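You operate a simulated robot arm through the tools that you are given. There is no shell and no other tool.

You are at the controls of a simulated robot arm. One attempt, no reset.

TASK
Press the fan cover onto the pump with the lever.
Fine: first clamp, then lock the pump; after, unlock it, then open the clamp.

Only the result counts: the job must be done as asked and must still hold three seconds after the hand-in. Knocking over, shifting, dropping, spilling or breaking anything else fails it. Lids that push on must go on centred and level and be pressed home; caps that screw on are set level and turned clockwise until they are tight.

THE ROBOT
A 6-joint arm with a four-finger gripper, fixed in place. Base frame: the origin is on the floor under the middle of its stand, x ahead of it, y to its left, z up. Lengths are in mm, angles in degrees, forces in N, time in s.
It reaches about 1041 mm from its shoulder. Its first joint turns from -166.0 to 166.0 degrees. Payload 3.67 kg.
The tool frame sits at the grasp point between the pads (the TCP): z along the fingers, y along the line on which they close. The tips reach 28 mm beyond it. The gripper opens to 112 mm; its body begins 73 mm behind the TCP.
Orientation is that of the tool frame in the base frame, as a unit quaternion [w, x, y, z]. With the fingers straight down and closing along the base's y, the tool's x points along the base's -x, its y along +y and its z along -z.

THE INTERFACE
- The arm moves only by the tool servo_tool. Its argument "motion" is a list of rows, each a list of 6 numbers: the shift along the base's x, y, z in mm, then the turn, a rotation vector about the base's x, y, z in degrees. In form: [[dx, dy, dz, wx, wy, wz], ...]. A call has 1 to 20 rows; each row shifts and turns the commanded pose from where the row before left it. "hand" is the closure in counts, from 0 (fully open) to 255 (shut), set as the call begins (left out, the last holds). Each row takes 0.2 s and may step no farther than 50 mm and 8.6 degrees from the row before; otherwise, or with a gripper value out of range, the whole call is refused. A pose out of reach is approached as far as the arm can. The call stops where the force on the tool passes 60 N (or 10 N more than at its start, if that is more) or the arm is blocked; 0.2 s more then pass. The fingers move at their own pace (about 102.5 mm/s each) and stop on an object; they squeeze with about 40 N. The grip force told is the motor's: it shows also when the fingers shut on nothing. Time passes only in rows, and 0.2 s behind the last, so rows that do not move let the fingers close. The reply holds the time, the measured pose of the TCP, the force on the tool along the base axes, the opening and the grip force, in the units named above and with some noise, with the torque about the TCP (base axes, N m) and any sound that the robot's microphone picked up, and new pictures: "show" is both (left out), scene, wrist or none.
- Cameras (640 x 400 px; columns grow to the right, rows downward): "scene" is fixed at [231.5, 659, 1374.4]; the picture's right is [-0.52, -0.85, 0.00], its down [-0.54, 0.33, -0.77] and it looks along [0.66, -0.40, -0.64] (base axes); focal length 273 px, centre (320, 200). "wrist" rides on the gripper at [60, -18, -104] in the tool frame; the picture's right is [0.29, 0.96, 0.00], its down [-0.80, 0.24, -0.55] and it looks along [-0.53, 0.16, 0.83] (tool axes); focal length 234 px, centre (320, 200). There is no depth. A picture from a camera that has moved, and an enlarged one, comes with that camera's place and axes in the base frame and with its lens. The place of the scene camera against the robot may be out by one fixed shift of up to 18 mm in any direction.
- enlarge(camera, box): a new picture of the part [left, top, right, bottom] of that camera's present view, enlarged. It takes no simulated time.
- sign_off(): hands the job in; it is judged then, once.

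Places have to be worked out from the pictures, the camera data and where the tool is seen. Open the gripper and draw the arm clear of the work before you hand the job in, unless the task says otherwise.

The tools are called after "Request:" by a JSON object that holds its "op" and its "data". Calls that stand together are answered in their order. servo_tool: Moves the arm, as the interface text tells. Its arguments: {"type":"object","properties":{"motion":{"type":"array","items":{"type":"array","items":{"type":"number"}}},"hand":{"type":"number"},"show":{"type":"string","enum":["both","scene","wrist","none"]}},"required":["motion"]} The other tools are called the same way: enlarge (camera, box) takes an enlarged picture of a part of a camera's view; sign_off () hands the job in.

At the start:

```text
t: 0.0
eef_pos: [479.3, 187.0, 1164.4]
tool_rot: [0.0, -0.001, 1.0, 0.0]
ft_force: [0.4, 0.4, -0.9]
moment: [0.0, 0.01, 0.02]
gripper_width: 111.7
grip_force: 0.1
```

scene: 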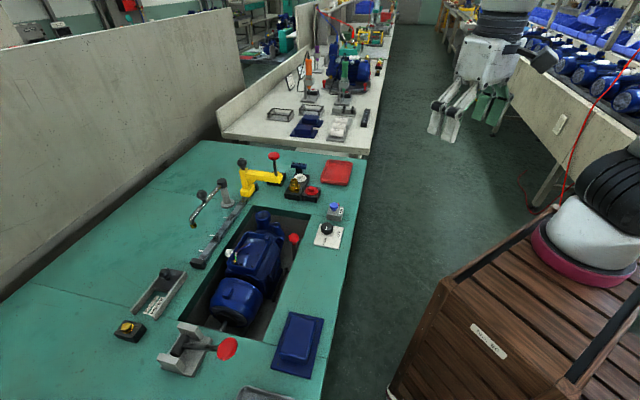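
wrist: 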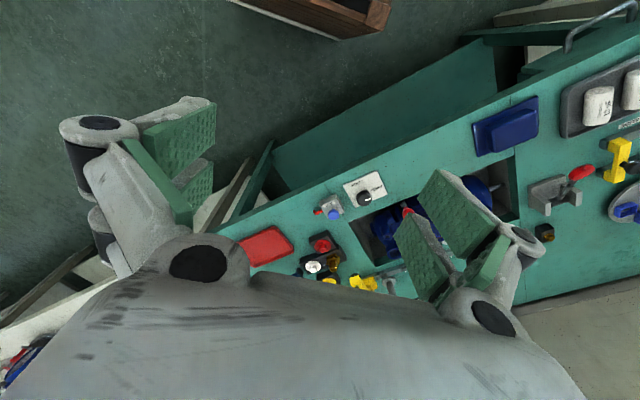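

The scene shows a teal bench with a pump in a well, a yellow lever, a red-handled toggle clamp and switches. I will enlarge the views to identify the parts before moving.

Request:
{"op": "enlarge", "data": {"camera": "scene", "box": [180, 140, 370, 260]}}

Request:
{"op": "enlarge", "data": {"camera": "scene", "box": [90, 240, 350, 400]}}

Request:
{"op": "enlarge", "data": {"camera": "wrist", "box": [220, 60, 640, 320]}}

```text
3.33 times, centred on (275, 200) of scene
camera zoom: at [231.5, 659.0, 1374.4], right [-0.52, -0.85, 0.0], down [-0.54, 0.33, -0.77], along [0.66, -0.4, -0.64], focal length 911 px, centre (470, 200)
```

zoom: 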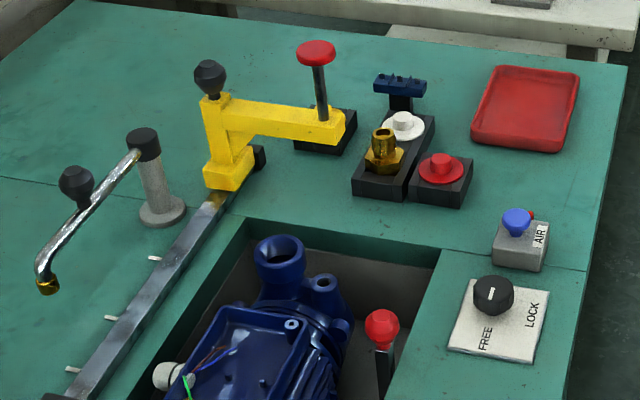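

```text
2.46 times, centred on (220, 320) of scene
camera zoom: at [231.5, 659.0, 1374.4], right [-0.52, -0.85, 0.0], down [-0.54, 0.33, -0.77], along [0.66, -0.4, -0.64], focal length 673 px, centre (566, -95)
```

zoom: 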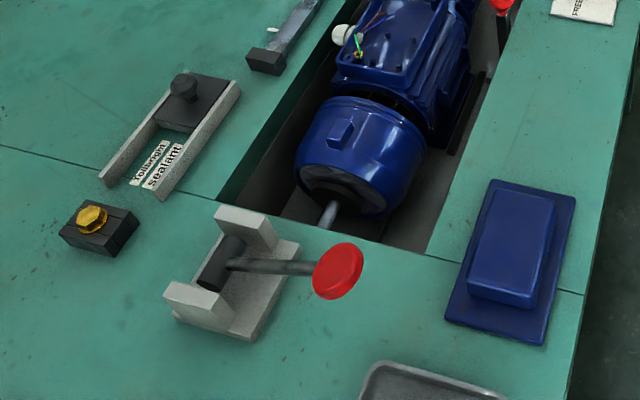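

```text
1.52 times, centred on (430, 190) of wrist
camera zoom: at [418.4, 167.9, 1269.8], right [-0.29, 0.96, 0.0], down [0.8, 0.24, 0.55], along [0.53, 0.16, -0.83], focal length 357 px, centre (152, 215)
```

zoom: 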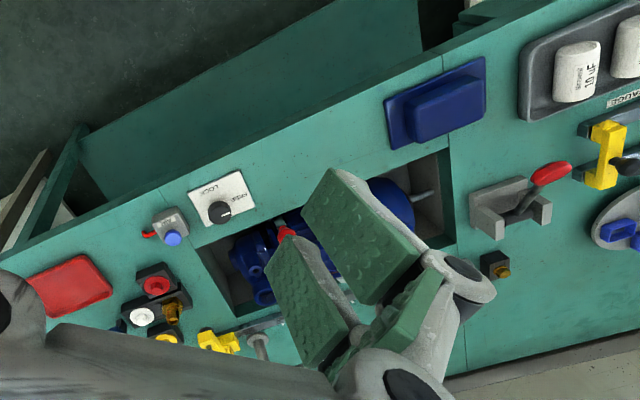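

The red-ball lever looks to be near (680, 466, 825) and the FREE/LOCK knob near (684, 362, 790), from crossing the two cameras. I will move the wrist along y, staying high, for a second view and better parallax.

Request:
{"op": "servo_tool", "data": {"motion": [[-10, 45, 0, 0, 0, 0], [-10, 45, 0, 0, 0, 0], [-10, 45, 0, 0, 0, 0], [0, 40, 0, 0, 0, 0], [0, 0, 0, 0, 0, 0]]}}

```text
t: 1.2
eef_pos: [449.2, 361.7, 1164.9]
tool_rot: [0.0, -0.001, 1.0, 0.0]
ft_force: [0.4, -0.3, -0.5]
moment: [-0.01, 0.03, -0.03]
gripper_width: 112.1
grip_force: 0.1
camera wrist: at [389.1, 343.6, 1271.0], right [-0.29, 0.96, 0.0], down [0.8, 0.24, 0.55], along [0.53, 0.16, -0.83], focal length 234 px, centre (320, 200)
```

scene: 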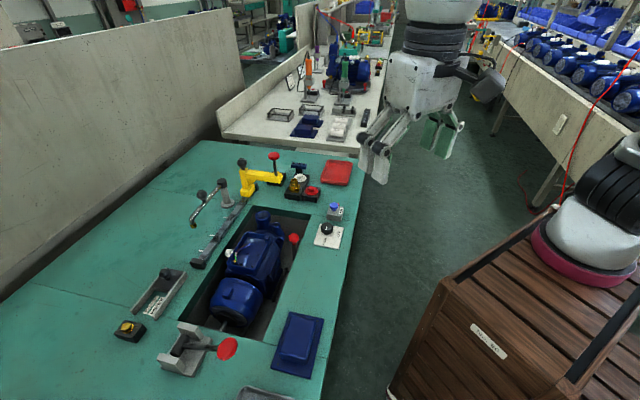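
wrist: 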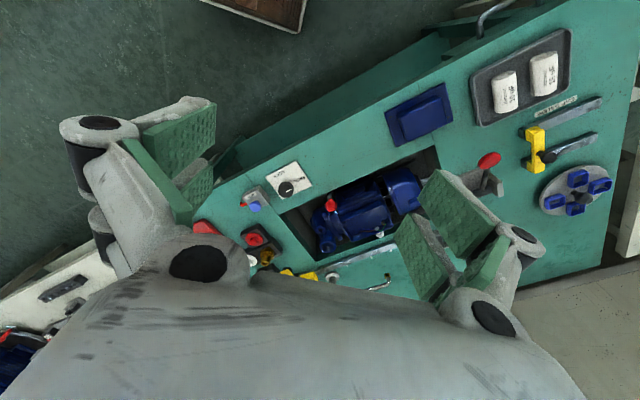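

The pump is now visible between the fingers. I'll enlarge the relevant part.

Request:
{"op": "enlarge", "data": {"camera": "wrist", "box": [230, 130, 440, 290]}}

Request:
{"op": "enlarge", "data": {"camera": "wrist", "box": [380, 30, 640, 220]}}

```text
2.50 times, centred on (335, 210) of wrist
camera zoom: at [389.1, 343.6, 1271.0], right [-0.29, 0.96, 0.0], down [0.8, 0.24, 0.55], along [0.53, 0.16, -0.83], focal length 585 px, centre (282, 175)
```

zoom: 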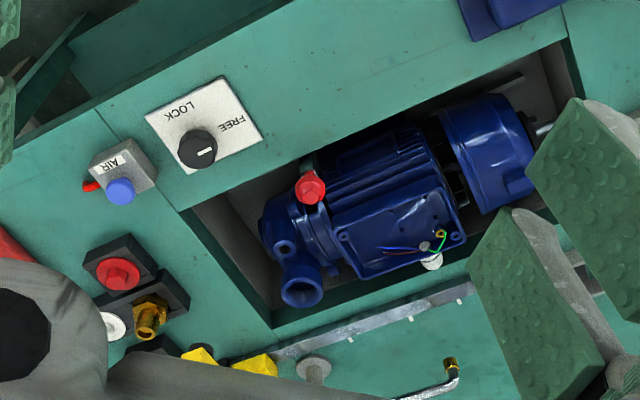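

```text
2.11 times, centred on (510, 125) of wrist
camera zoom: at [389.1, 343.6, 1271.0], right [-0.29, 0.96, 0.0], down [0.8, 0.24, 0.55], along [0.53, 0.16, -0.83], focal length 493 px, centre (-80, 358)
```

zoom: 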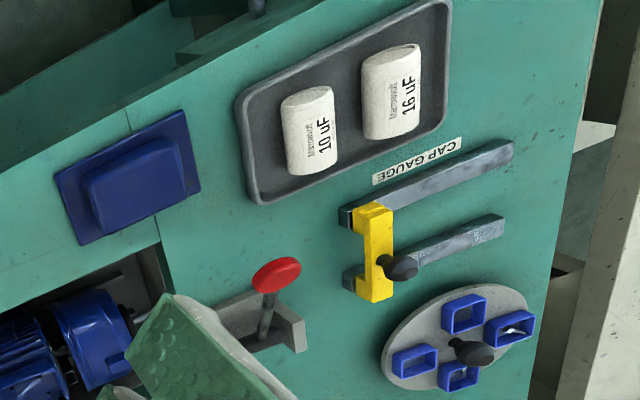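

The knob triangulates to about (664, 348, 829). I'll lower the wrist camera to look closely at the knob, the red-ball clamp lever and the pump.

Request:
{"op": "servo_tool", "data": {"motion": [[20, -6, -33, 0, 0, 0], [20, -6, -33, 0, 0, 0], [20, -6, -33, 0, 0, 0], [20, -6, -33, 0, 0, 0], [20, -6, -33, 0, 0, 0], [0, 0, 0, 0, 0, 0]]}}

Request:
{"op": "enlarge", "data": {"camera": "wrist", "box": [170, 100, 480, 290]}}

```text
t: 2.6
eef_pos: [549.4, 331.5, 999.8]
tool_rot: [0.0, 0.0, 1.0, 0.0]
ft_force: [-0.9, -0.2, 0.7]
moment: [0.02, 0.0, -0.01]
gripper_width: 112.0
grip_force: 0.0
camera wrist: at [488.8, 312.9, 1105.1], right [-0.29, 0.96, 0.0], down [0.8, 0.24, 0.55], along [0.53, 0.16, -0.83], focal length 234 px, centre (320, 200)
```

scene: 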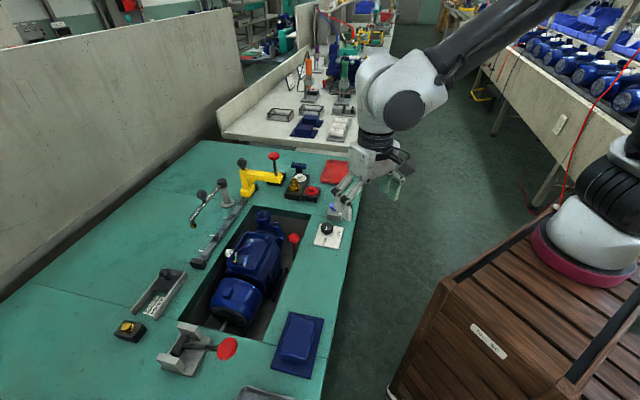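
wrist: 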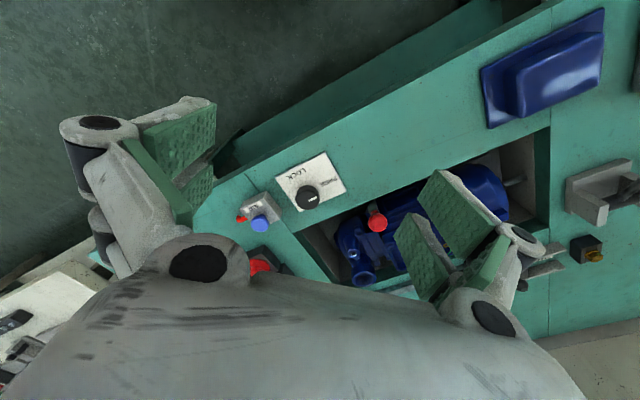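

```text
2.06 times, centred on (325, 195) of wrist
camera zoom: at [488.8, 312.9, 1105.1], right [-0.29, 0.96, 0.0], down [0.8, 0.24, 0.55], along [0.53, 0.16, -0.83], focal length 483 px, centre (310, 210)
```

zoom: 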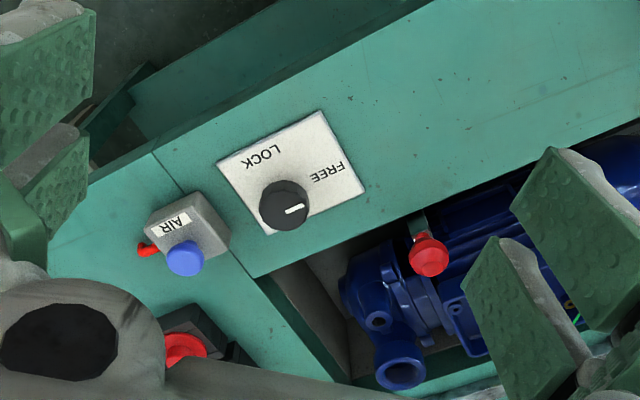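

The knob pointer is at FREE, and LOCK is about a quarter turn counter-clockwise from above. I'll zoom on the red-ball lever and lever press in the scene camera.

Request:
{"op": "enlarge", "data": {"camera": "scene", "box": [260, 215, 340, 265]}}

Request:
{"op": "enlarge", "data": {"camera": "scene", "box": [200, 200, 300, 262]}}

Request:
{"op": "enlarge", "data": {"camera": "scene", "box": [150, 305, 270, 380]}}

Request:
{"op": "enlarge", "data": {"camera": "scene", "box": [225, 140, 325, 202]}}

```text
8.00 times, centred on (300, 240) of scene
camera zoom: at [231.5, 659.0, 1374.4], right [-0.52, -0.85, 0.0], down [-0.54, 0.33, -0.77], along [0.66, -0.4, -0.64], focal length 2186 px, centre (480, -120)
```

zoom: 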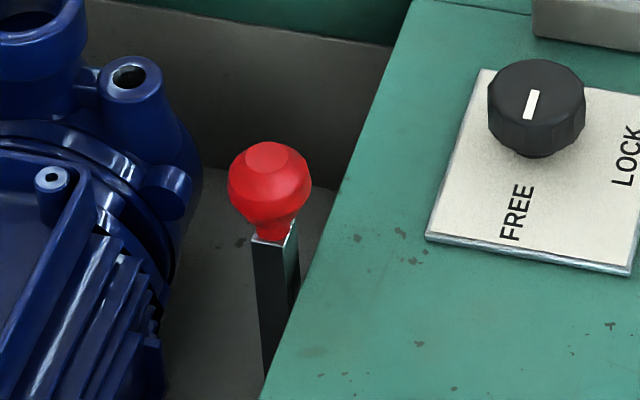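

```text
6.40 times, centred on (250, 231) of scene
camera zoom: at [231.5, 659.0, 1374.4], right [-0.52, -0.85, 0.0], down [-0.54, 0.33, -0.77], along [0.66, -0.4, -0.64], focal length 1749 px, centre (768, 2)
```

zoom: 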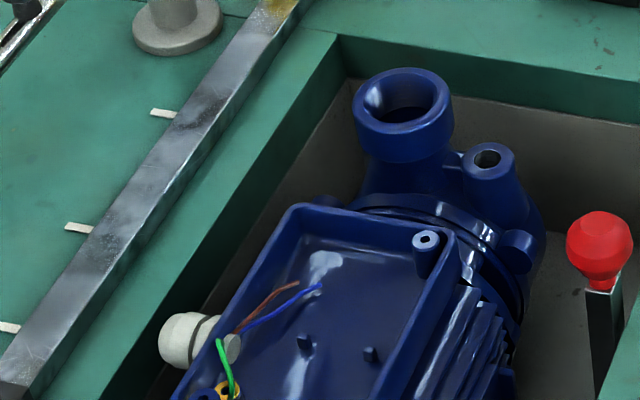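

```text
5.33 times, centred on (210, 342) of scene
camera zoom: at [231.5, 659.0, 1374.4], right [-0.52, -0.85, 0.0], down [-0.54, 0.33, -0.77], along [0.66, -0.4, -0.64], focal length 1457 px, centre (907, -560)
```

zoom: 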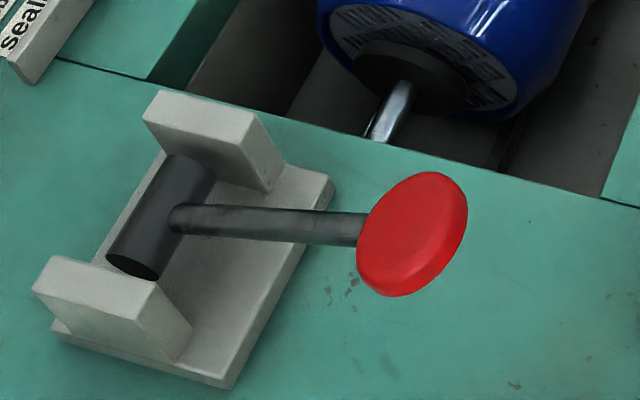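

```text
6.40 times, centred on (275, 171) of scene
camera zoom: at [231.5, 659.0, 1374.4], right [-0.52, -0.85, 0.0], down [-0.54, 0.33, -0.77], along [0.66, -0.4, -0.64], focal length 1749 px, centre (608, 386)
```

zoom: 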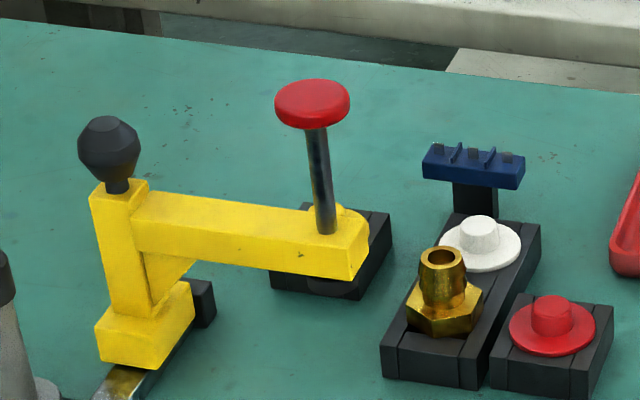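

The well edge runs at about 45° in the base frame, and the ball is at about (672, 456, 836). I'll move the wrist nearly over it to see how the clamp lever is built.

Request:
{"op": "servo_tool", "data": {"motion": [[27, 27, -9, 0, 0, 0], [27, 27, -9, 0, 0, 0], [27, 27, -9, 0, 0, 0], [27, 27, -9, 0, 0, 0], [27, 27, -9, 0, 0, 0], [0, 0, 0, 0, 0, 0]]}}

Request:
{"op": "enlarge", "data": {"camera": "wrist", "box": [180, 20, 440, 182]}}

```text
t: 4.0
eef_pos: [683.1, 466.1, 952.2]
tool_rot: [-0.001, -0.001, 1.0, -0.001]
ft_force: [0.2, -0.7, -0.3]
moment: [0.0, 0.0, -0.01]
gripper_width: 112.0
grip_force: 0.0
camera wrist: at [622.9, 447.5, 1057.9], right [-0.29, 0.96, 0.0], down [0.8, 0.24, 0.55], along [0.53, 0.16, -0.83], focal length 234 px, centre (320, 200)
```

scene: 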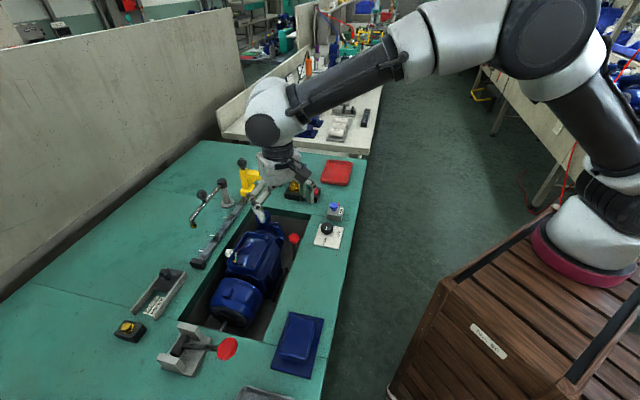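
wrist: 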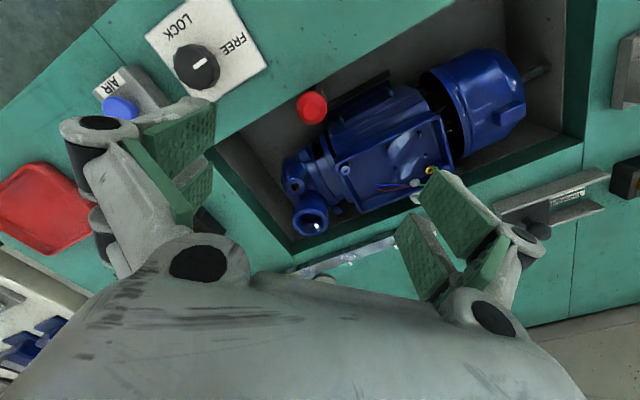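

```text
2.46 times, centred on (310, 101) of wrist
camera zoom: at [622.9, 447.5, 1057.9], right [-0.29, 0.96, 0.0], down [0.8, 0.24, 0.55], along [0.53, 0.16, -0.83], focal length 576 px, centre (345, 444)
```

zoom: 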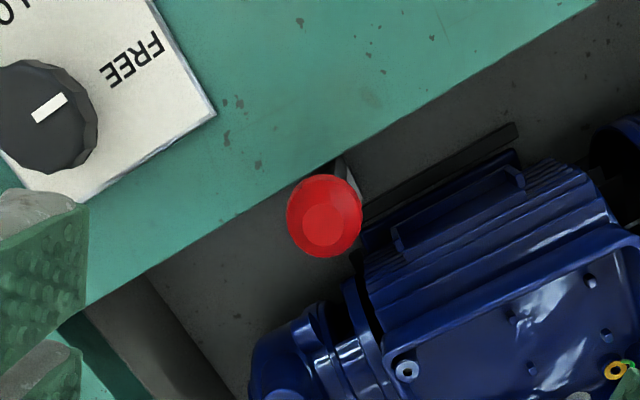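

The lever stem goes nearly straight down below the ball. I'll yaw and tilt the wrist so its camera looks along the pump axis from the fan side, staying above everything.

Request:
{"op": "servo_tool", "data": {"motion": [[-14, 12, 0, 0, 0, -8], [-14, 12, 0, 0, 0, -8], [-14, 12, 0, 0, 0, -8], [-14, 12, 0, 0, 0, -8], [-14, 12, 0, 0, 0, -8], [-14, 12, 0, 0, 0, -8], [-14, 12, 0, 0, 0, -8], [-14, 12, 0, 0, 0, -7], [0, 0, -4, -4.8, -4.6, 0], [0, 0, -4, -4.8, -4.6, 0], [0, 0, -4, -4.8, -4.6, 0], [0, 0, 0, 0, 0, 0]]}}

Request:
{"op": "enlarge", "data": {"camera": "wrist", "box": [200, 60, 440, 210]}}

```text
t: 6.6
eef_pos: [572.3, 562.6, 941.3]
tool_rot: [0.168, 0.514, 0.84, -0.044]
ft_force: [0.2, 0.7, 0.2]
moment: [0.02, 0.02, -0.02]
gripper_width: 112.1
grip_force: 0.0
camera wrist: at [506.2, 630.1, 1019.8], right [0.72, 0.69, 0.0], down [0.41, -0.43, 0.81], along [0.56, -0.58, -0.59], focal length 234 px, centre (320, 200)
```

scene: 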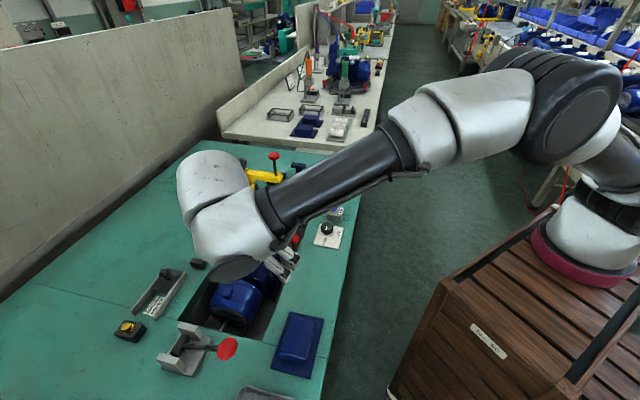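
wrist: 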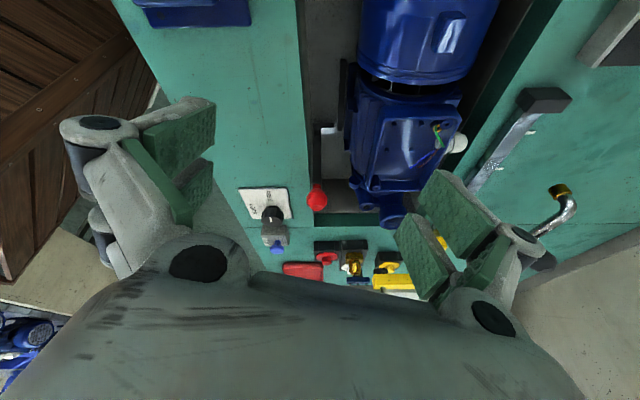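

```text
2.67 times, centred on (320, 135) of wrist
camera zoom: at [506.2, 630.1, 1019.8], right [0.72, 0.69, 0.0], down [0.41, -0.43, 0.81], along [0.56, -0.58, -0.59], focal length 624 px, centre (320, 373)
```

zoom: 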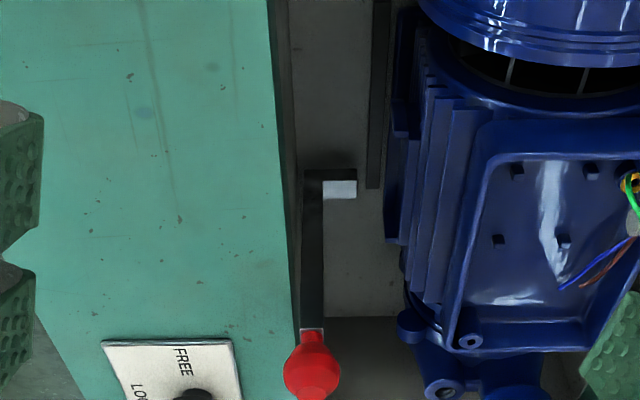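

This view shows the red-ball lever going down to a foot with a light block beside the pump. I'll zoom in tighter on its base and on the rest.

Request:
{"op": "enlarge", "data": {"camera": "wrist", "box": [296, 110, 360, 215]}}

Request:
{"op": "enlarge", "data": {"camera": "wrist", "box": [300, 0, 480, 112]}}

```text
3.81 times, centred on (328, 162) of wrist
camera zoom: at [506.2, 630.1, 1019.8], right [0.72, 0.69, 0.0], down [0.41, -0.43, 0.81], along [0.56, -0.58, -0.59], focal length 892 px, centre (290, 343)
```

zoom: 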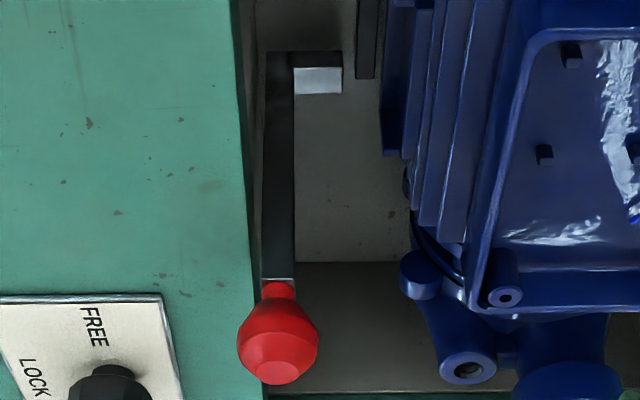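

```text
3.56 times, centred on (390, 56) of wrist
camera zoom: at [506.2, 630.1, 1019.8], right [0.72, 0.69, 0.0], down [0.41, -0.43, 0.81], along [0.56, -0.58, -0.59], focal length 833 px, centre (71, 712)
```

zoom: 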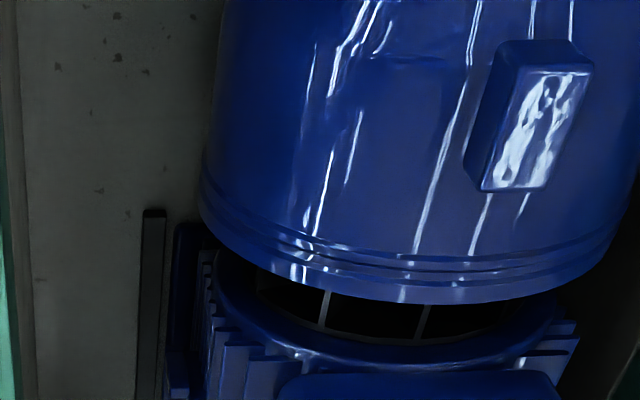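

The clamp lever stands upright with its pivot at the well floor. Now I'll raise and shift toward the grey lever press to view it from the side before deciding how it swings.

Request:
{"op": "servo_tool", "data": {"motion": [[0, 0, 40, 0, 0, 0], [-22.5, 38.5, 0, 0, 0, 0], [-22.5, 38.5, 0, 0, 0, 0], [-22.5, 38.5, 0, 0, 0, 0], [-22.5, 38.5, 0, 0, 0, 0], [-22.5, 38.5, -10, 0, 0, 0], [0, 0, 0, 0, 0, 0]], "show": "wrist"}}

Request:
{"op": "enlarge", "data": {"camera": "wrist", "box": [200, 60, 440, 210]}}

```text
t: 8.2
eef_pos: [471.7, 644.4, 961.6]
tool_rot: [0.168, 0.515, 0.84, -0.043]
ft_force: [-0.7, 0.1, 0.5]
moment: [0.0, 0.02, 0.03]
gripper_width: 112.0
grip_force: 0.1
out of reach, approached as far as the arm can: row 3, 4, 5, 6
camera wrist: at [405.7, 712.2, 1039.2], right [0.72, 0.69, 0.0], down [0.41, -0.43, 0.8], along [0.56, -0.58, -0.59], focal length 234 px, centre (320, 200)
```

wrist: 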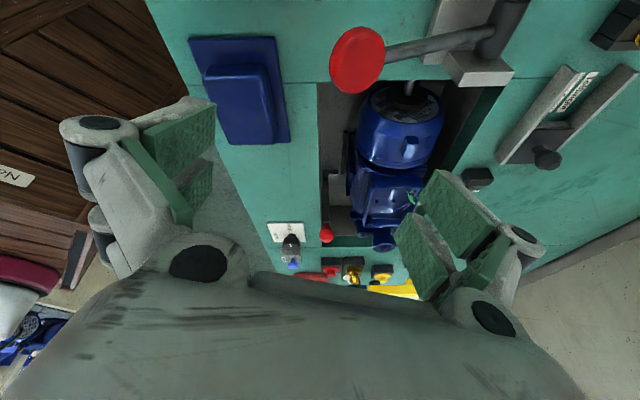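

```text
2.67 times, centred on (320, 135) of wrist
camera zoom: at [405.7, 712.2, 1039.2], right [0.72, 0.69, 0.0], down [0.41, -0.43, 0.8], along [0.56, -0.58, -0.59], focal length 624 px, centre (320, 373)
```

zoom: 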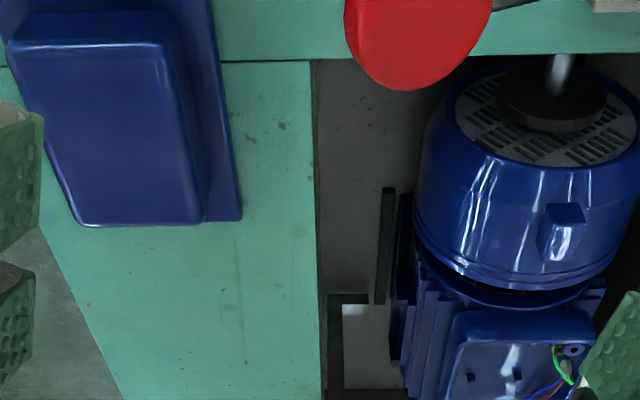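

The arm hit its reach limit here, but the press is in view. I'll zoom on it and the scene for its shape.

Request:
{"op": "enlarge", "data": {"camera": "wrist", "box": [310, 0, 530, 110]}}

Request:
{"op": "enlarge", "data": {"camera": "wrist", "box": [300, 130, 400, 250]}}

Request:
{"op": "enlarge", "data": {"camera": "scene", "box": [150, 250, 330, 400]}}

```text
2.91 times, centred on (420, 55) of wrist
camera zoom: at [405.7, 712.2, 1039.2], right [0.72, 0.69, 0.0], down [0.41, -0.43, 0.8], along [0.56, -0.58, -0.59], focal length 681 px, centre (29, 622)
```

zoom: 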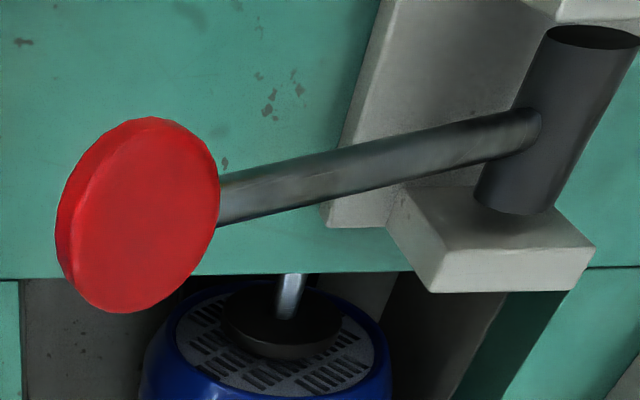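

```text
3.33 times, centred on (350, 190) of wrist
camera zoom: at [405.7, 712.2, 1039.2], right [0.72, 0.69, 0.0], down [0.41, -0.43, 0.8], along [0.56, -0.58, -0.59], focal length 781 px, centre (220, 233)
```

zoom: 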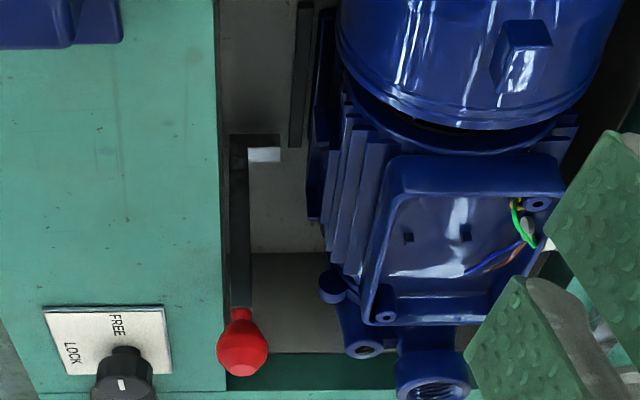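

```text
2.67 times, centred on (240, 325) of scene
camera zoom: at [231.5, 659.0, 1374.4], right [-0.52, -0.85, 0.0], down [-0.54, 0.33, -0.77], along [0.66, -0.4, -0.64], focal length 729 px, centre (533, -133)
```

zoom: 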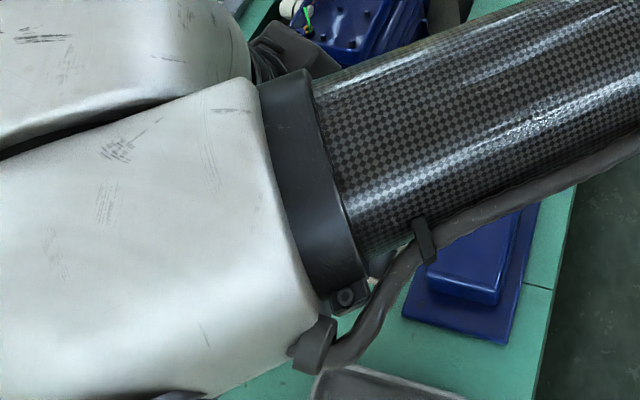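

The press lever turns about a hub parallel to the pump axis, with its arm pointing toward the aisle and up. I'll go back over the clamp lever, undoing the tilt and yaw, for a closer look at its base.

Request:
{"op": "servo_tool", "data": {"motion": [[20, -30, 10, 0, 0, 0], [20, -30, 0, 4.8, 4.6, 0], [20, -30, 0, 4.8, 4.6, 0], [20, -30, 0, 4.8, 4.6, 0], [20, -30, 0, 0, 0, 8], [20, -30, 0, 0, 0, 8], [10, -10, 0, 0, 0, 8], [10, -10, 0, 0, 0, 8], [0, 0, 0, 0, 0, 0]], "show": "wrist"}}

```text
t: 10.2
eef_pos: [613.3, 443.8, 971.2]
tool_rot: [0.0, 0.267, 0.964, 0.0]
ft_force: [0.8, 0.0, 0.2]
moment: [-0.02, -0.01, -0.03]
gripper_width: 111.9
grip_force: 0.1
camera wrist: at [551.7, 459.6, 1076.9], right [0.24, 0.97, 0.0], down [0.81, -0.2, 0.55], along [0.54, -0.13, -0.83], focal length 234 px, centre (320, 200)
```

wrist: 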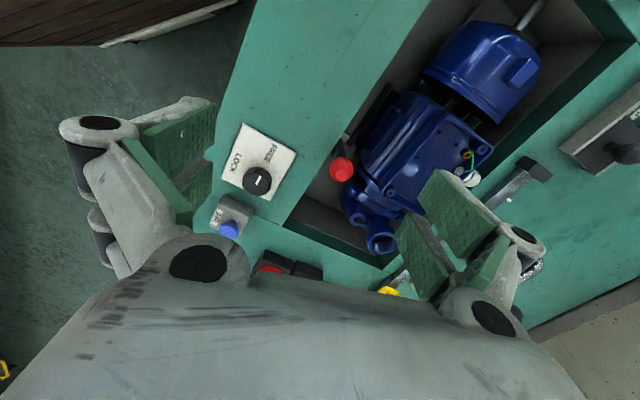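

The pose is predictable again. I'll move the camera over the lever, slightly to the pump side, keeping the fingertips well above the pump.

Request:
{"op": "servo_tool", "data": {"motion": [[35, 15, -15, 0, 0, 0], [35, 15, -15, 0, 0, 0], [33, 15, -17, 0, 0, 0], [0, 0, 0, 0, 0, 0]], "show": "wrist"}}

Request:
{"op": "enlarge", "data": {"camera": "wrist", "box": [220, 30, 340, 130]}}

Request:
{"op": "enlarge", "data": {"camera": "wrist", "box": [300, 0, 540, 150]}}

```text
t: 11.2
eef_pos: [714.1, 492.6, 924.0]
tool_rot: [0.0, 0.267, 0.964, 0.0]
ft_force: [-0.2, -0.8, -0.7]
moment: [0.0, 0.01, 0.03]
gripper_width: 111.9
grip_force: 0.0
camera wrist: at [652.9, 507.4, 1029.3], right [0.25, 0.97, 0.0], down [0.81, -0.2, 0.55], along [0.54, -0.14, -0.83], focal length 234 px, centre (320, 200)
```

wrist: 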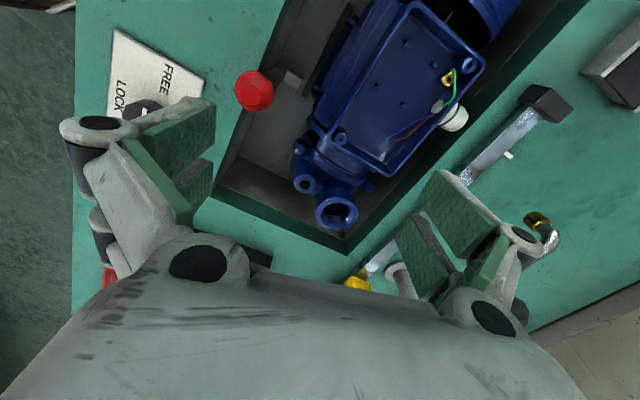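

```text
4.00 times, centred on (280, 80) of wrist
camera zoom: at [652.9, 507.4, 1029.3], right [0.25, 0.97, 0.0], down [0.81, -0.2, 0.55], along [0.54, -0.14, -0.83], focal length 937 px, centre (480, 680)
```

zoom: 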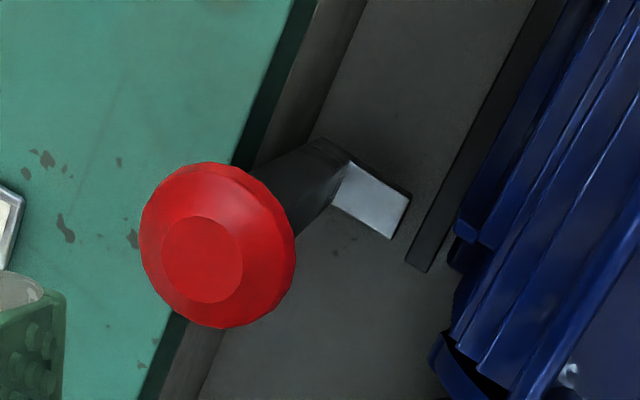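

```text
2.67 times, centred on (420, 75) of wrist
camera zoom: at [652.9, 507.4, 1029.3], right [0.25, 0.97, 0.0], down [0.81, -0.2, 0.55], along [0.54, -0.14, -0.83], focal length 624 px, centre (53, 533)
```

zoom: 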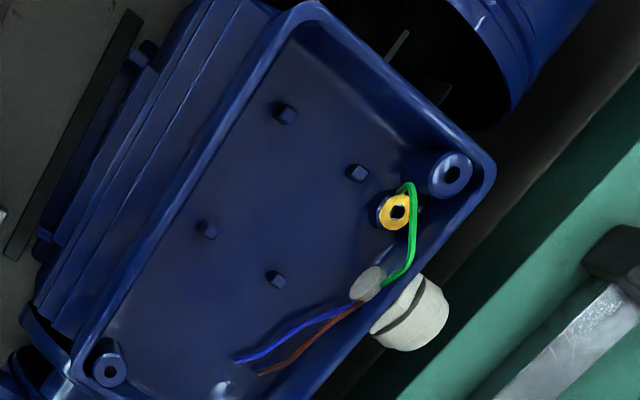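

The lever is upright, with its foot pointing at the pump from the well floor. I'll yaw so the fingers close across the pump axis, part-close them, and hover over the ball at about (672, 452, 836).

Request:
{"op": "servo_tool", "data": {"motion": [[-21, -20, 0, 0, 0, -6.6], [-21, -20, -10, 0, 0, -6.7], [0, 0, -10, 0, 0, 0], [0, 0, 0, 0, 0, 0]], "hand": 118}}

Request:
{"op": "enlarge", "data": {"camera": "scene", "box": [250, 170, 350, 260]}}

Request:
{"op": "enlarge", "data": {"camera": "wrist", "box": [200, 60, 440, 260]}}

```text
t: 12.2
eef_pos: [673.2, 450.4, 906.7]
tool_rot: [0.0, 0.377, 0.926, 0.0]
ft_force: [1.1, -0.1, -0.6]
moment: [0.03, -0.01, -0.01]
gripper_width: 60.1
grip_force: 0.1
camera wrist: at [616.7, 479.2, 1011.0], right [0.46, 0.89, 0.0], down [0.74, -0.39, 0.55], along [0.49, -0.26, -0.83], focal length 234 px, centre (320, 200)
```

scene: 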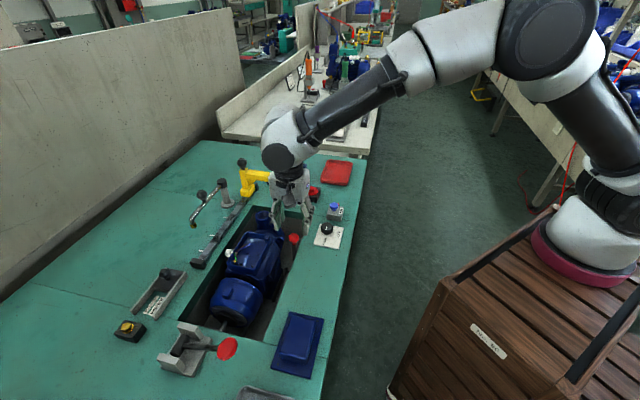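
wrist: 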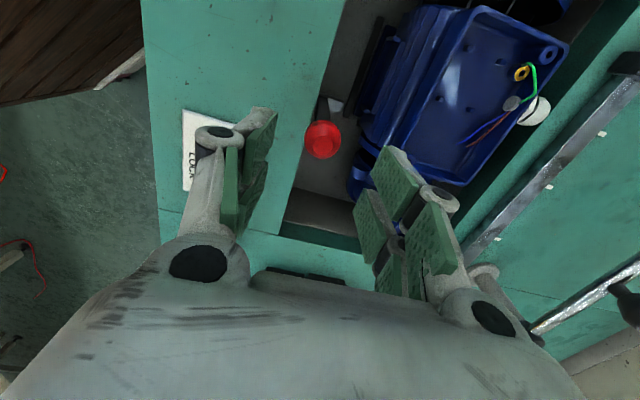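

```text
4.44 times, centred on (300, 215) of scene
camera zoom: at [231.5, 659.0, 1374.4], right [-0.52, -0.85, 0.0], down [-0.54, 0.33, -0.77], along [0.66, -0.4, -0.64], focal length 1214 px, centre (409, 133)
```

zoom: 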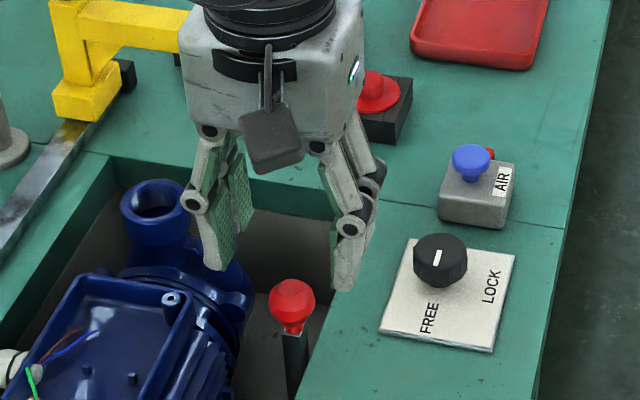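

```text
2.00 times, centred on (320, 160) of wrist
camera zoom: at [616.7, 479.2, 1011.0], right [0.46, 0.89, 0.0], down [0.74, -0.39, 0.55], along [0.49, -0.26, -0.83], focal length 468 px, centre (320, 280)
```

zoom: 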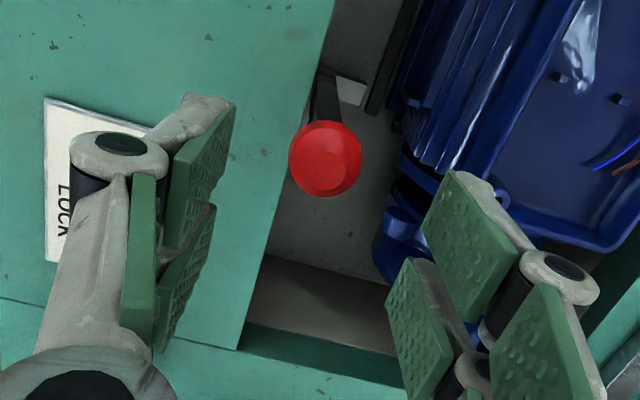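

The ball is at about (670.5, 453.5) by this view, nearly centred. I'll narrow the fingers a little, correct the offset, and lower so the pads straddle the ball.

Request:
{"op": "servo_tool", "data": {"motion": [[-2.5, 3, 0, 0, 0, 0], [0, 0, -20, 0, 0, 0], [0, 0, -20, 0, 0, 0], [0, 0, -10, 0, 0, 0], [0, 0, -8, 0, 0, 0], [0, 0, 0, 0, 0, 0]], "hand": 150}}

Request:
{"op": "enlarge", "data": {"camera": "wrist", "box": [200, 60, 440, 260]}}

Request:
{"op": "enlarge", "data": {"camera": "scene", "box": [250, 190, 350, 260]}}

```text
t: 13.6
eef_pos: [671.0, 452.4, 846.3]
tool_rot: [-0.001, 0.378, 0.926, -0.001]
ft_force: [-0.2, 0.2, 0.6]
moment: [-0.04, -0.03, -0.01]
gripper_width: 46.0
grip_force: 0.0
camera wrist: at [615.5, 481.6, 952.0], right [0.46, 0.89, 0.0], down [0.74, -0.38, 0.55], along [0.49, -0.26, -0.83], focal length 234 px, centre (320, 200)
```

scene: 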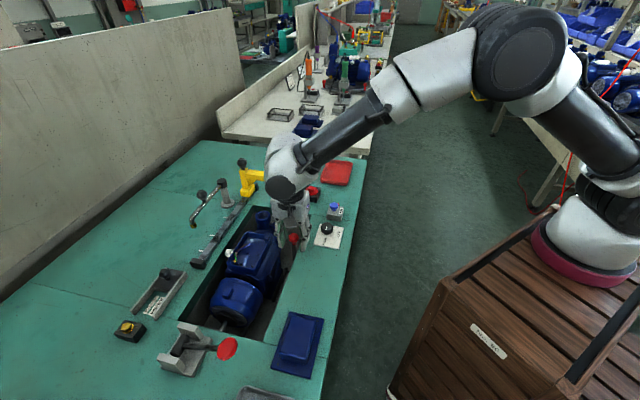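
wrist: 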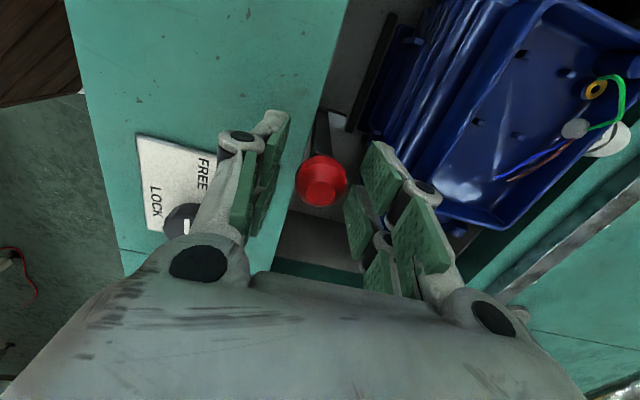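

```text
2.00 times, centred on (320, 160) of wrist
camera zoom: at [615.5, 481.6, 952.0], right [0.46, 0.89, 0.0], down [0.74, -0.38, 0.55], along [0.49, -0.26, -0.83], focal length 468 px, centre (320, 280)
```

zoom: 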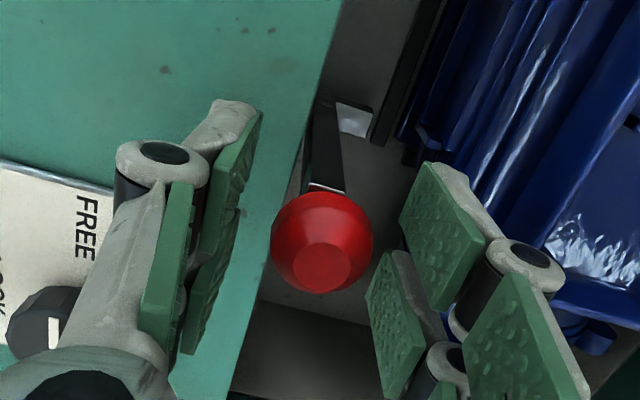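

```text
5.71 times, centred on (300, 225) of scene
camera zoom: at [231.5, 659.0, 1374.4], right [-0.52, -0.85, 0.0], down [-0.54, 0.33, -0.77], along [0.66, -0.4, -0.64], focal length 1561 px, centre (434, 57)
```

zoom: 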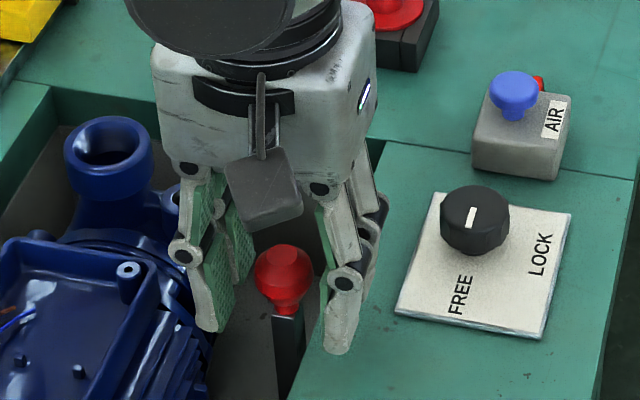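

The pads straddle the ball with no contact. I'll close on the ball and read the forces.

Request:
{"op": "servo_tool", "data": {"motion": [[0, 0, 0, 0, 0, 0], [0, 0, 0, 0, 0, 0], [0, 0, 0, 0, 0, 0]], "hand": 205, "show": "wrist"}}

```text
t: 14.4
eef_pos: [671.0, 453.1, 846.4]
tool_rot: [0.0, 0.377, 0.926, 0.0]
ft_force: [0.9, 0.0, -2.1]
moment: [0.05, 0.06, 0.05]
gripper_width: 25.4
grip_force: 45.4
camera wrist: at [615.5, 481.7, 952.0], right [0.46, 0.89, 0.0], down [0.74, -0.38, 0.55], along [0.49, -0.26, -0.83], focal length 234 px, centre (320, 200)
```

wrist: 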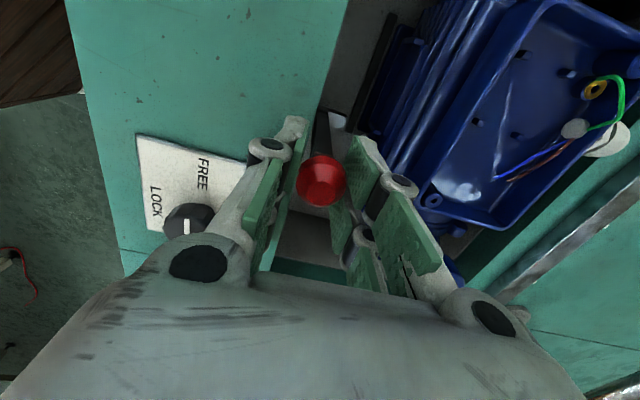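

The ball is held at 25 mm with almost no side load. I'll probe 3 mm along the pump axis toward the fan and read the reaction.

Request:
{"op": "servo_tool", "data": {"motion": [[-1.1, 1.1, 0, 0, 0, 0], [-1.1, 1.1, 0, 0, 0, 0], [0, 0, 0, 0, 0, 0]], "show": "none"}}

```text
t: 15.2
eef_pos: [670.2, 453.0, 846.8]
tool_rot: [0.0, 0.378, 0.926, 0.0]
ft_force: [7.4, -6.2, -1.2]
moment: [-0.26, -0.29, -0.13]
gripper_width: 24.4
grip_force: 45.6
```

Pushing toward the fan gave about a 10 N reaction along the axis. I'll return and probe the opposite way.

Request:
{"op": "servo_tool", "data": {"motion": [[2.2, -2.2, 0, 0, 0, 0], [0, 0, 0, 0, 0, 0]], "show": "none"}}

Request:
{"op": "servo_tool", "data": {"motion": [[1.1, -1.1, 0, 0, 0, 0], [1.1, -1.1, 0, 0, 0, 0], [0, 0, 0, 0, 0, 0]], "show": "none"}}

```text
t: 15.8
eef_pos: [670.7, 453.5, 846.5]
tool_rot: [0.0, 0.376, 0.927, 0.0]
ft_force: [-7.3, 9.4, -4.0]
moment: [-0.19, -0.21, 0.13]
gripper_width: 24.7
grip_force: 44.9
```

```text
t: 16.6
eef_pos: [671.8, 454.3, 847.1]
tool_rot: [0.0, 0.376, 0.926, 0.0]
ft_force: [-36.3, 32.9, -8.7]
moment: [0.65, 0.78, -0.06]
gripper_width: 24.6
grip_force: 45.0
```

Toward the pump front the lever hits a hard stop (49 N), while toward the fan it gives with about 10 N. I'll swing it toward the fan in small steps.

Request:
{"op": "servo_tool", "data": {"motion": [[-2.2, 2.2, 0, 0, 0, 0], [-2.2, 2.1, 0, 0, 0, 0], [-2.2, 2.1, 0, 0, 0, 0], [-2.2, 2.1, 0, 0, 0, 0], [0, 0, 0, 0, 0, 0]], "show": "wrist"}}

```text
t: 17.8
eef_pos: [668.3, 457.4, 846.1]
tool_rot: [0.0, 0.378, 0.926, 0.0]
ft_force: [39.6, -40.8, -3.0]
moment: [-0.58, -0.58, -0.02]
gripper_width: 26.3
grip_force: 45.5
camera wrist: at [611.6, 486.0, 952.8], right [0.46, 0.89, 0.0], down [0.74, -0.39, 0.56], along [0.49, -0.26, -0.83], focal length 234 px, centre (320, 200)
```

wrist: 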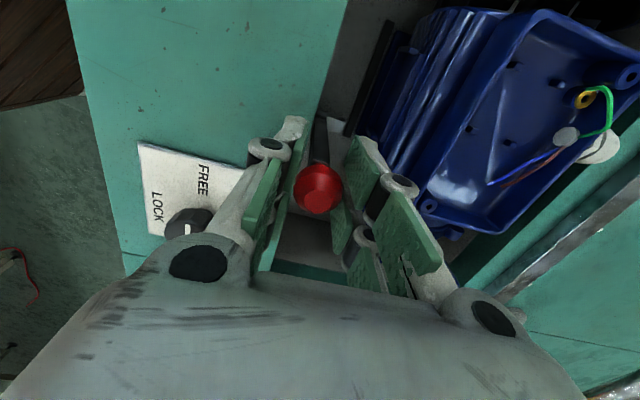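

It is stiff both ways along the axis (57 N), so that is not the swing direction. I'll go back to neutral and probe across, toward the pump.

Request:
{"op": "servo_tool", "data": {"motion": [[3.3, -3.2, 0, 0, 0, 0], [1.6, -1.5, 0, 0, 0, 0], [0, 0, 0, 0, 0, 0]], "show": "none"}}

```text
t: 18.6
eef_pos: [668.6, 456.4, 846.9]
tool_rot: [-0.002, 0.377, 0.926, 0.002]
ft_force: [-3.7, 2.5, -1.2]
moment: [0.05, 0.09, -0.02]
gripper_width: 26.7
grip_force: 45.5
```

Load is near zero now. Probing 3 mm toward the pump (+e2).

Request:
{"op": "servo_tool", "data": {"motion": [[1.05, 1.07, 0, 0, 0, 0], [1.05, 1.07, 0, 0, 0, 0], [0, 0, 0, 0, 0, 0]], "show": "none"}}

```text
t: 19.4
eef_pos: [671.2, 458.2, 847.9]
tool_rot: [0.0, 0.377, 0.926, 0.0]
ft_force: [-4.9, 1.4, -2.0]
moment: [0.06, 0.12, -0.06]
gripper_width: 25.1
grip_force: 44.7
```

Moving 3 mm toward the pump cost almost nothing, so that is the swing direction. I'll continue toward the pump in small steps.

Request:
{"op": "servo_tool", "data": {"motion": [[2.1, 2.14, 0, 0, 0, 0], [2.1, 2.14, 0, 0, 0, 0], [2.1, 2.14, 0, 0, 0, 0], [0, 0, 0, 0, 0, 0]], "show": "wrist"}}

```text
t: 20.4
eef_pos: [678.6, 463.0, 846.6]
tool_rot: [0.0, 0.377, 0.926, 0.0]
ft_force: [-1.3, 1.1, 1.9]
moment: [0.15, 0.3, -0.05]
gripper_width: 24.7
grip_force: 44.3
camera wrist: at [622.5, 492.5, 953.1], right [0.46, 0.89, 0.0], down [0.74, -0.39, 0.55], along [0.49, -0.26, -0.83], focal length 234 px, centre (320, 200)
```

wrist: 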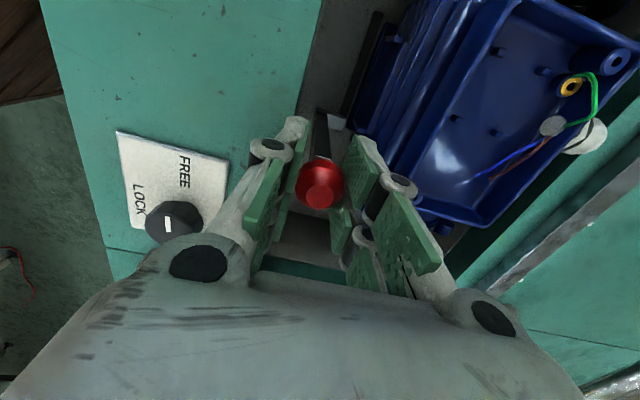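

The ball now travels with nearly no force. I'll carry on another 12 mm, following the arc slightly downward and watching for contact.

Request:
{"op": "servo_tool", "data": {"motion": [[2.1, 2.14, -0.2, 0, 0, 0], [2.1, 2.14, -0.3, 0, 0, 0], [2.1, 2.14, -0.3, 0, 0, 0], [2.1, 2.14, -0.4, 0, 0, 0], [0, 0, 0, 0, 0, 0]]}}

Request:
{"op": "enlarge", "data": {"camera": "wrist", "box": [200, 60, 440, 260]}}

Request:
{"op": "enlarge", "data": {"camera": "scene", "box": [230, 190, 330, 260]}}

```text
t: 21.6
eef_pos: [686.8, 471.5, 847.1]
tool_rot: [0.0, 0.377, 0.926, 0.001]
ft_force: [0.2, 2.3, 18.3]
moment: [-0.05, -0.09, 0.03]
gripper_width: 24.8
grip_force: 44.7
camera wrist: at [630.4, 500.2, 953.0], right [0.46, 0.89, 0.0], down [0.74, -0.39, 0.55], along [0.49, -0.25, -0.83], focal length 234 px, centre (320, 200)
```

scene: 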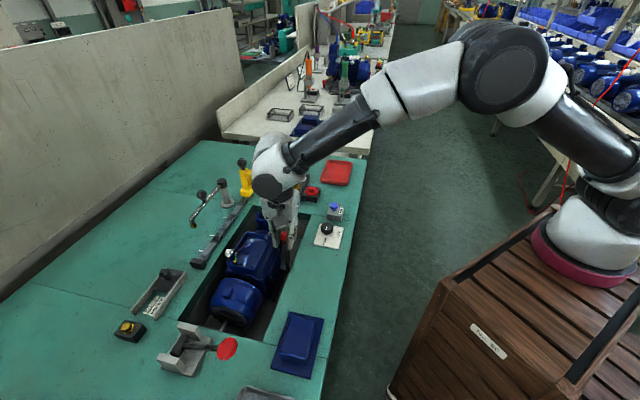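
wrist: 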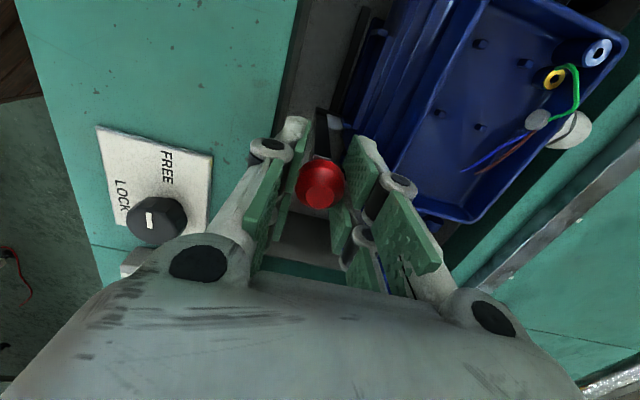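

```text
2.00 times, centred on (320, 160) of wrist
camera zoom: at [630.4, 500.2, 953.0], right [0.46, 0.89, 0.0], down [0.74, -0.39, 0.55], along [0.49, -0.25, -0.83], focal length 468 px, centre (320, 280)
```

zoom: 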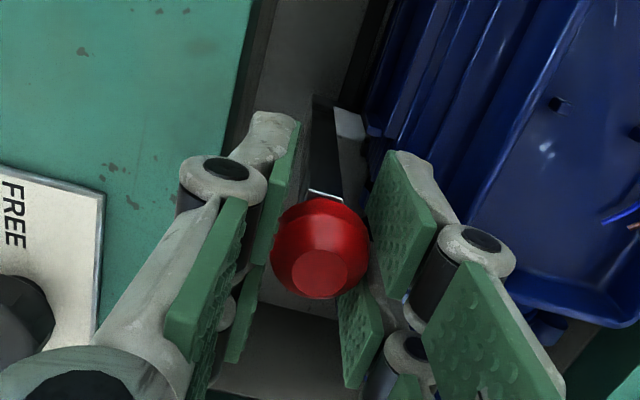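

```text
5.71 times, centred on (280, 225) of scene
camera zoom: at [231.5, 659.0, 1374.4], right [-0.52, -0.85, 0.0], down [-0.54, 0.33, -0.77], along [0.66, -0.4, -0.64], focal length 1561 px, centre (549, 57)
```

zoom: 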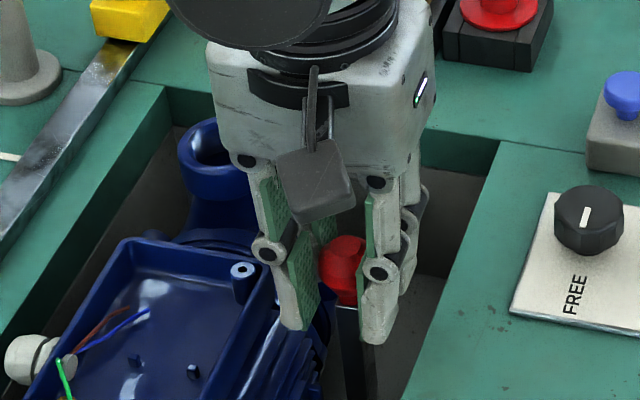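

The vertical load came from my following an arc that isn't there: the foot moved with the ball, so the clamp slides straight toward the pump. I'll restore the height and continue in small steps until it meets the pump.

Request:
{"op": "servo_tool", "data": {"motion": [[0, 0, 1.5, 0, 0, 0], [1.4, 1.43, 0, 0, 0, 0], [1.4, 1.43, 0, 0, 0, 0], [0, 0, 0, 0, 0, 0]], "show": "wrist"}}

Request:
{"op": "enlarge", "data": {"camera": "wrist", "box": [240, 80, 400, 200]}}

```text
t: 22.6
eef_pos: [691.4, 475.0, 847.9]
tool_rot: [0.0, 0.377, 0.926, 0.001]
ft_force: [1.0, 0.9, 1.9]
moment: [-0.25, -0.35, 0.01]
gripper_width: 24.6
grip_force: 44.6
camera wrist: at [633.6, 503.3, 953.0], right [0.46, 0.89, 0.0], down [0.74, -0.38, 0.55], along [0.49, -0.26, -0.83], focal length 234 px, centre (320, 200)
```

wrist: 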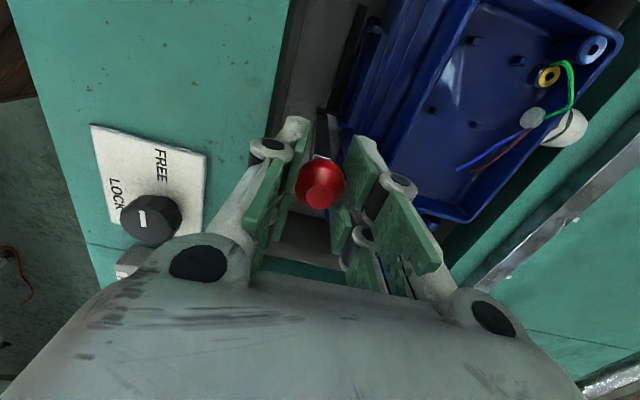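

```text
3.33 times, centred on (320, 140) of wrist
camera zoom: at [633.6, 503.3, 953.0], right [0.46, 0.89, 0.0], down [0.74, -0.38, 0.55], along [0.49, -0.26, -0.83], focal length 781 px, centre (320, 400)
```

zoom: 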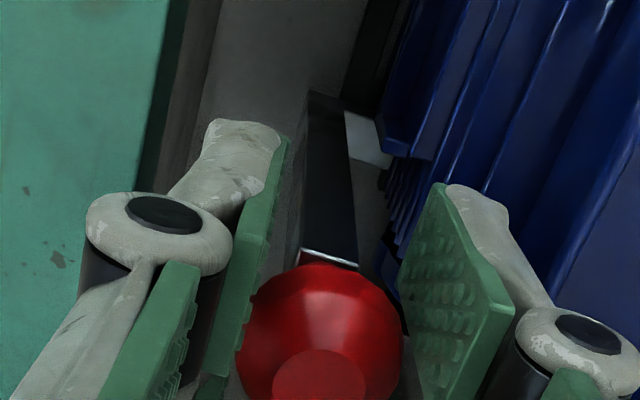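

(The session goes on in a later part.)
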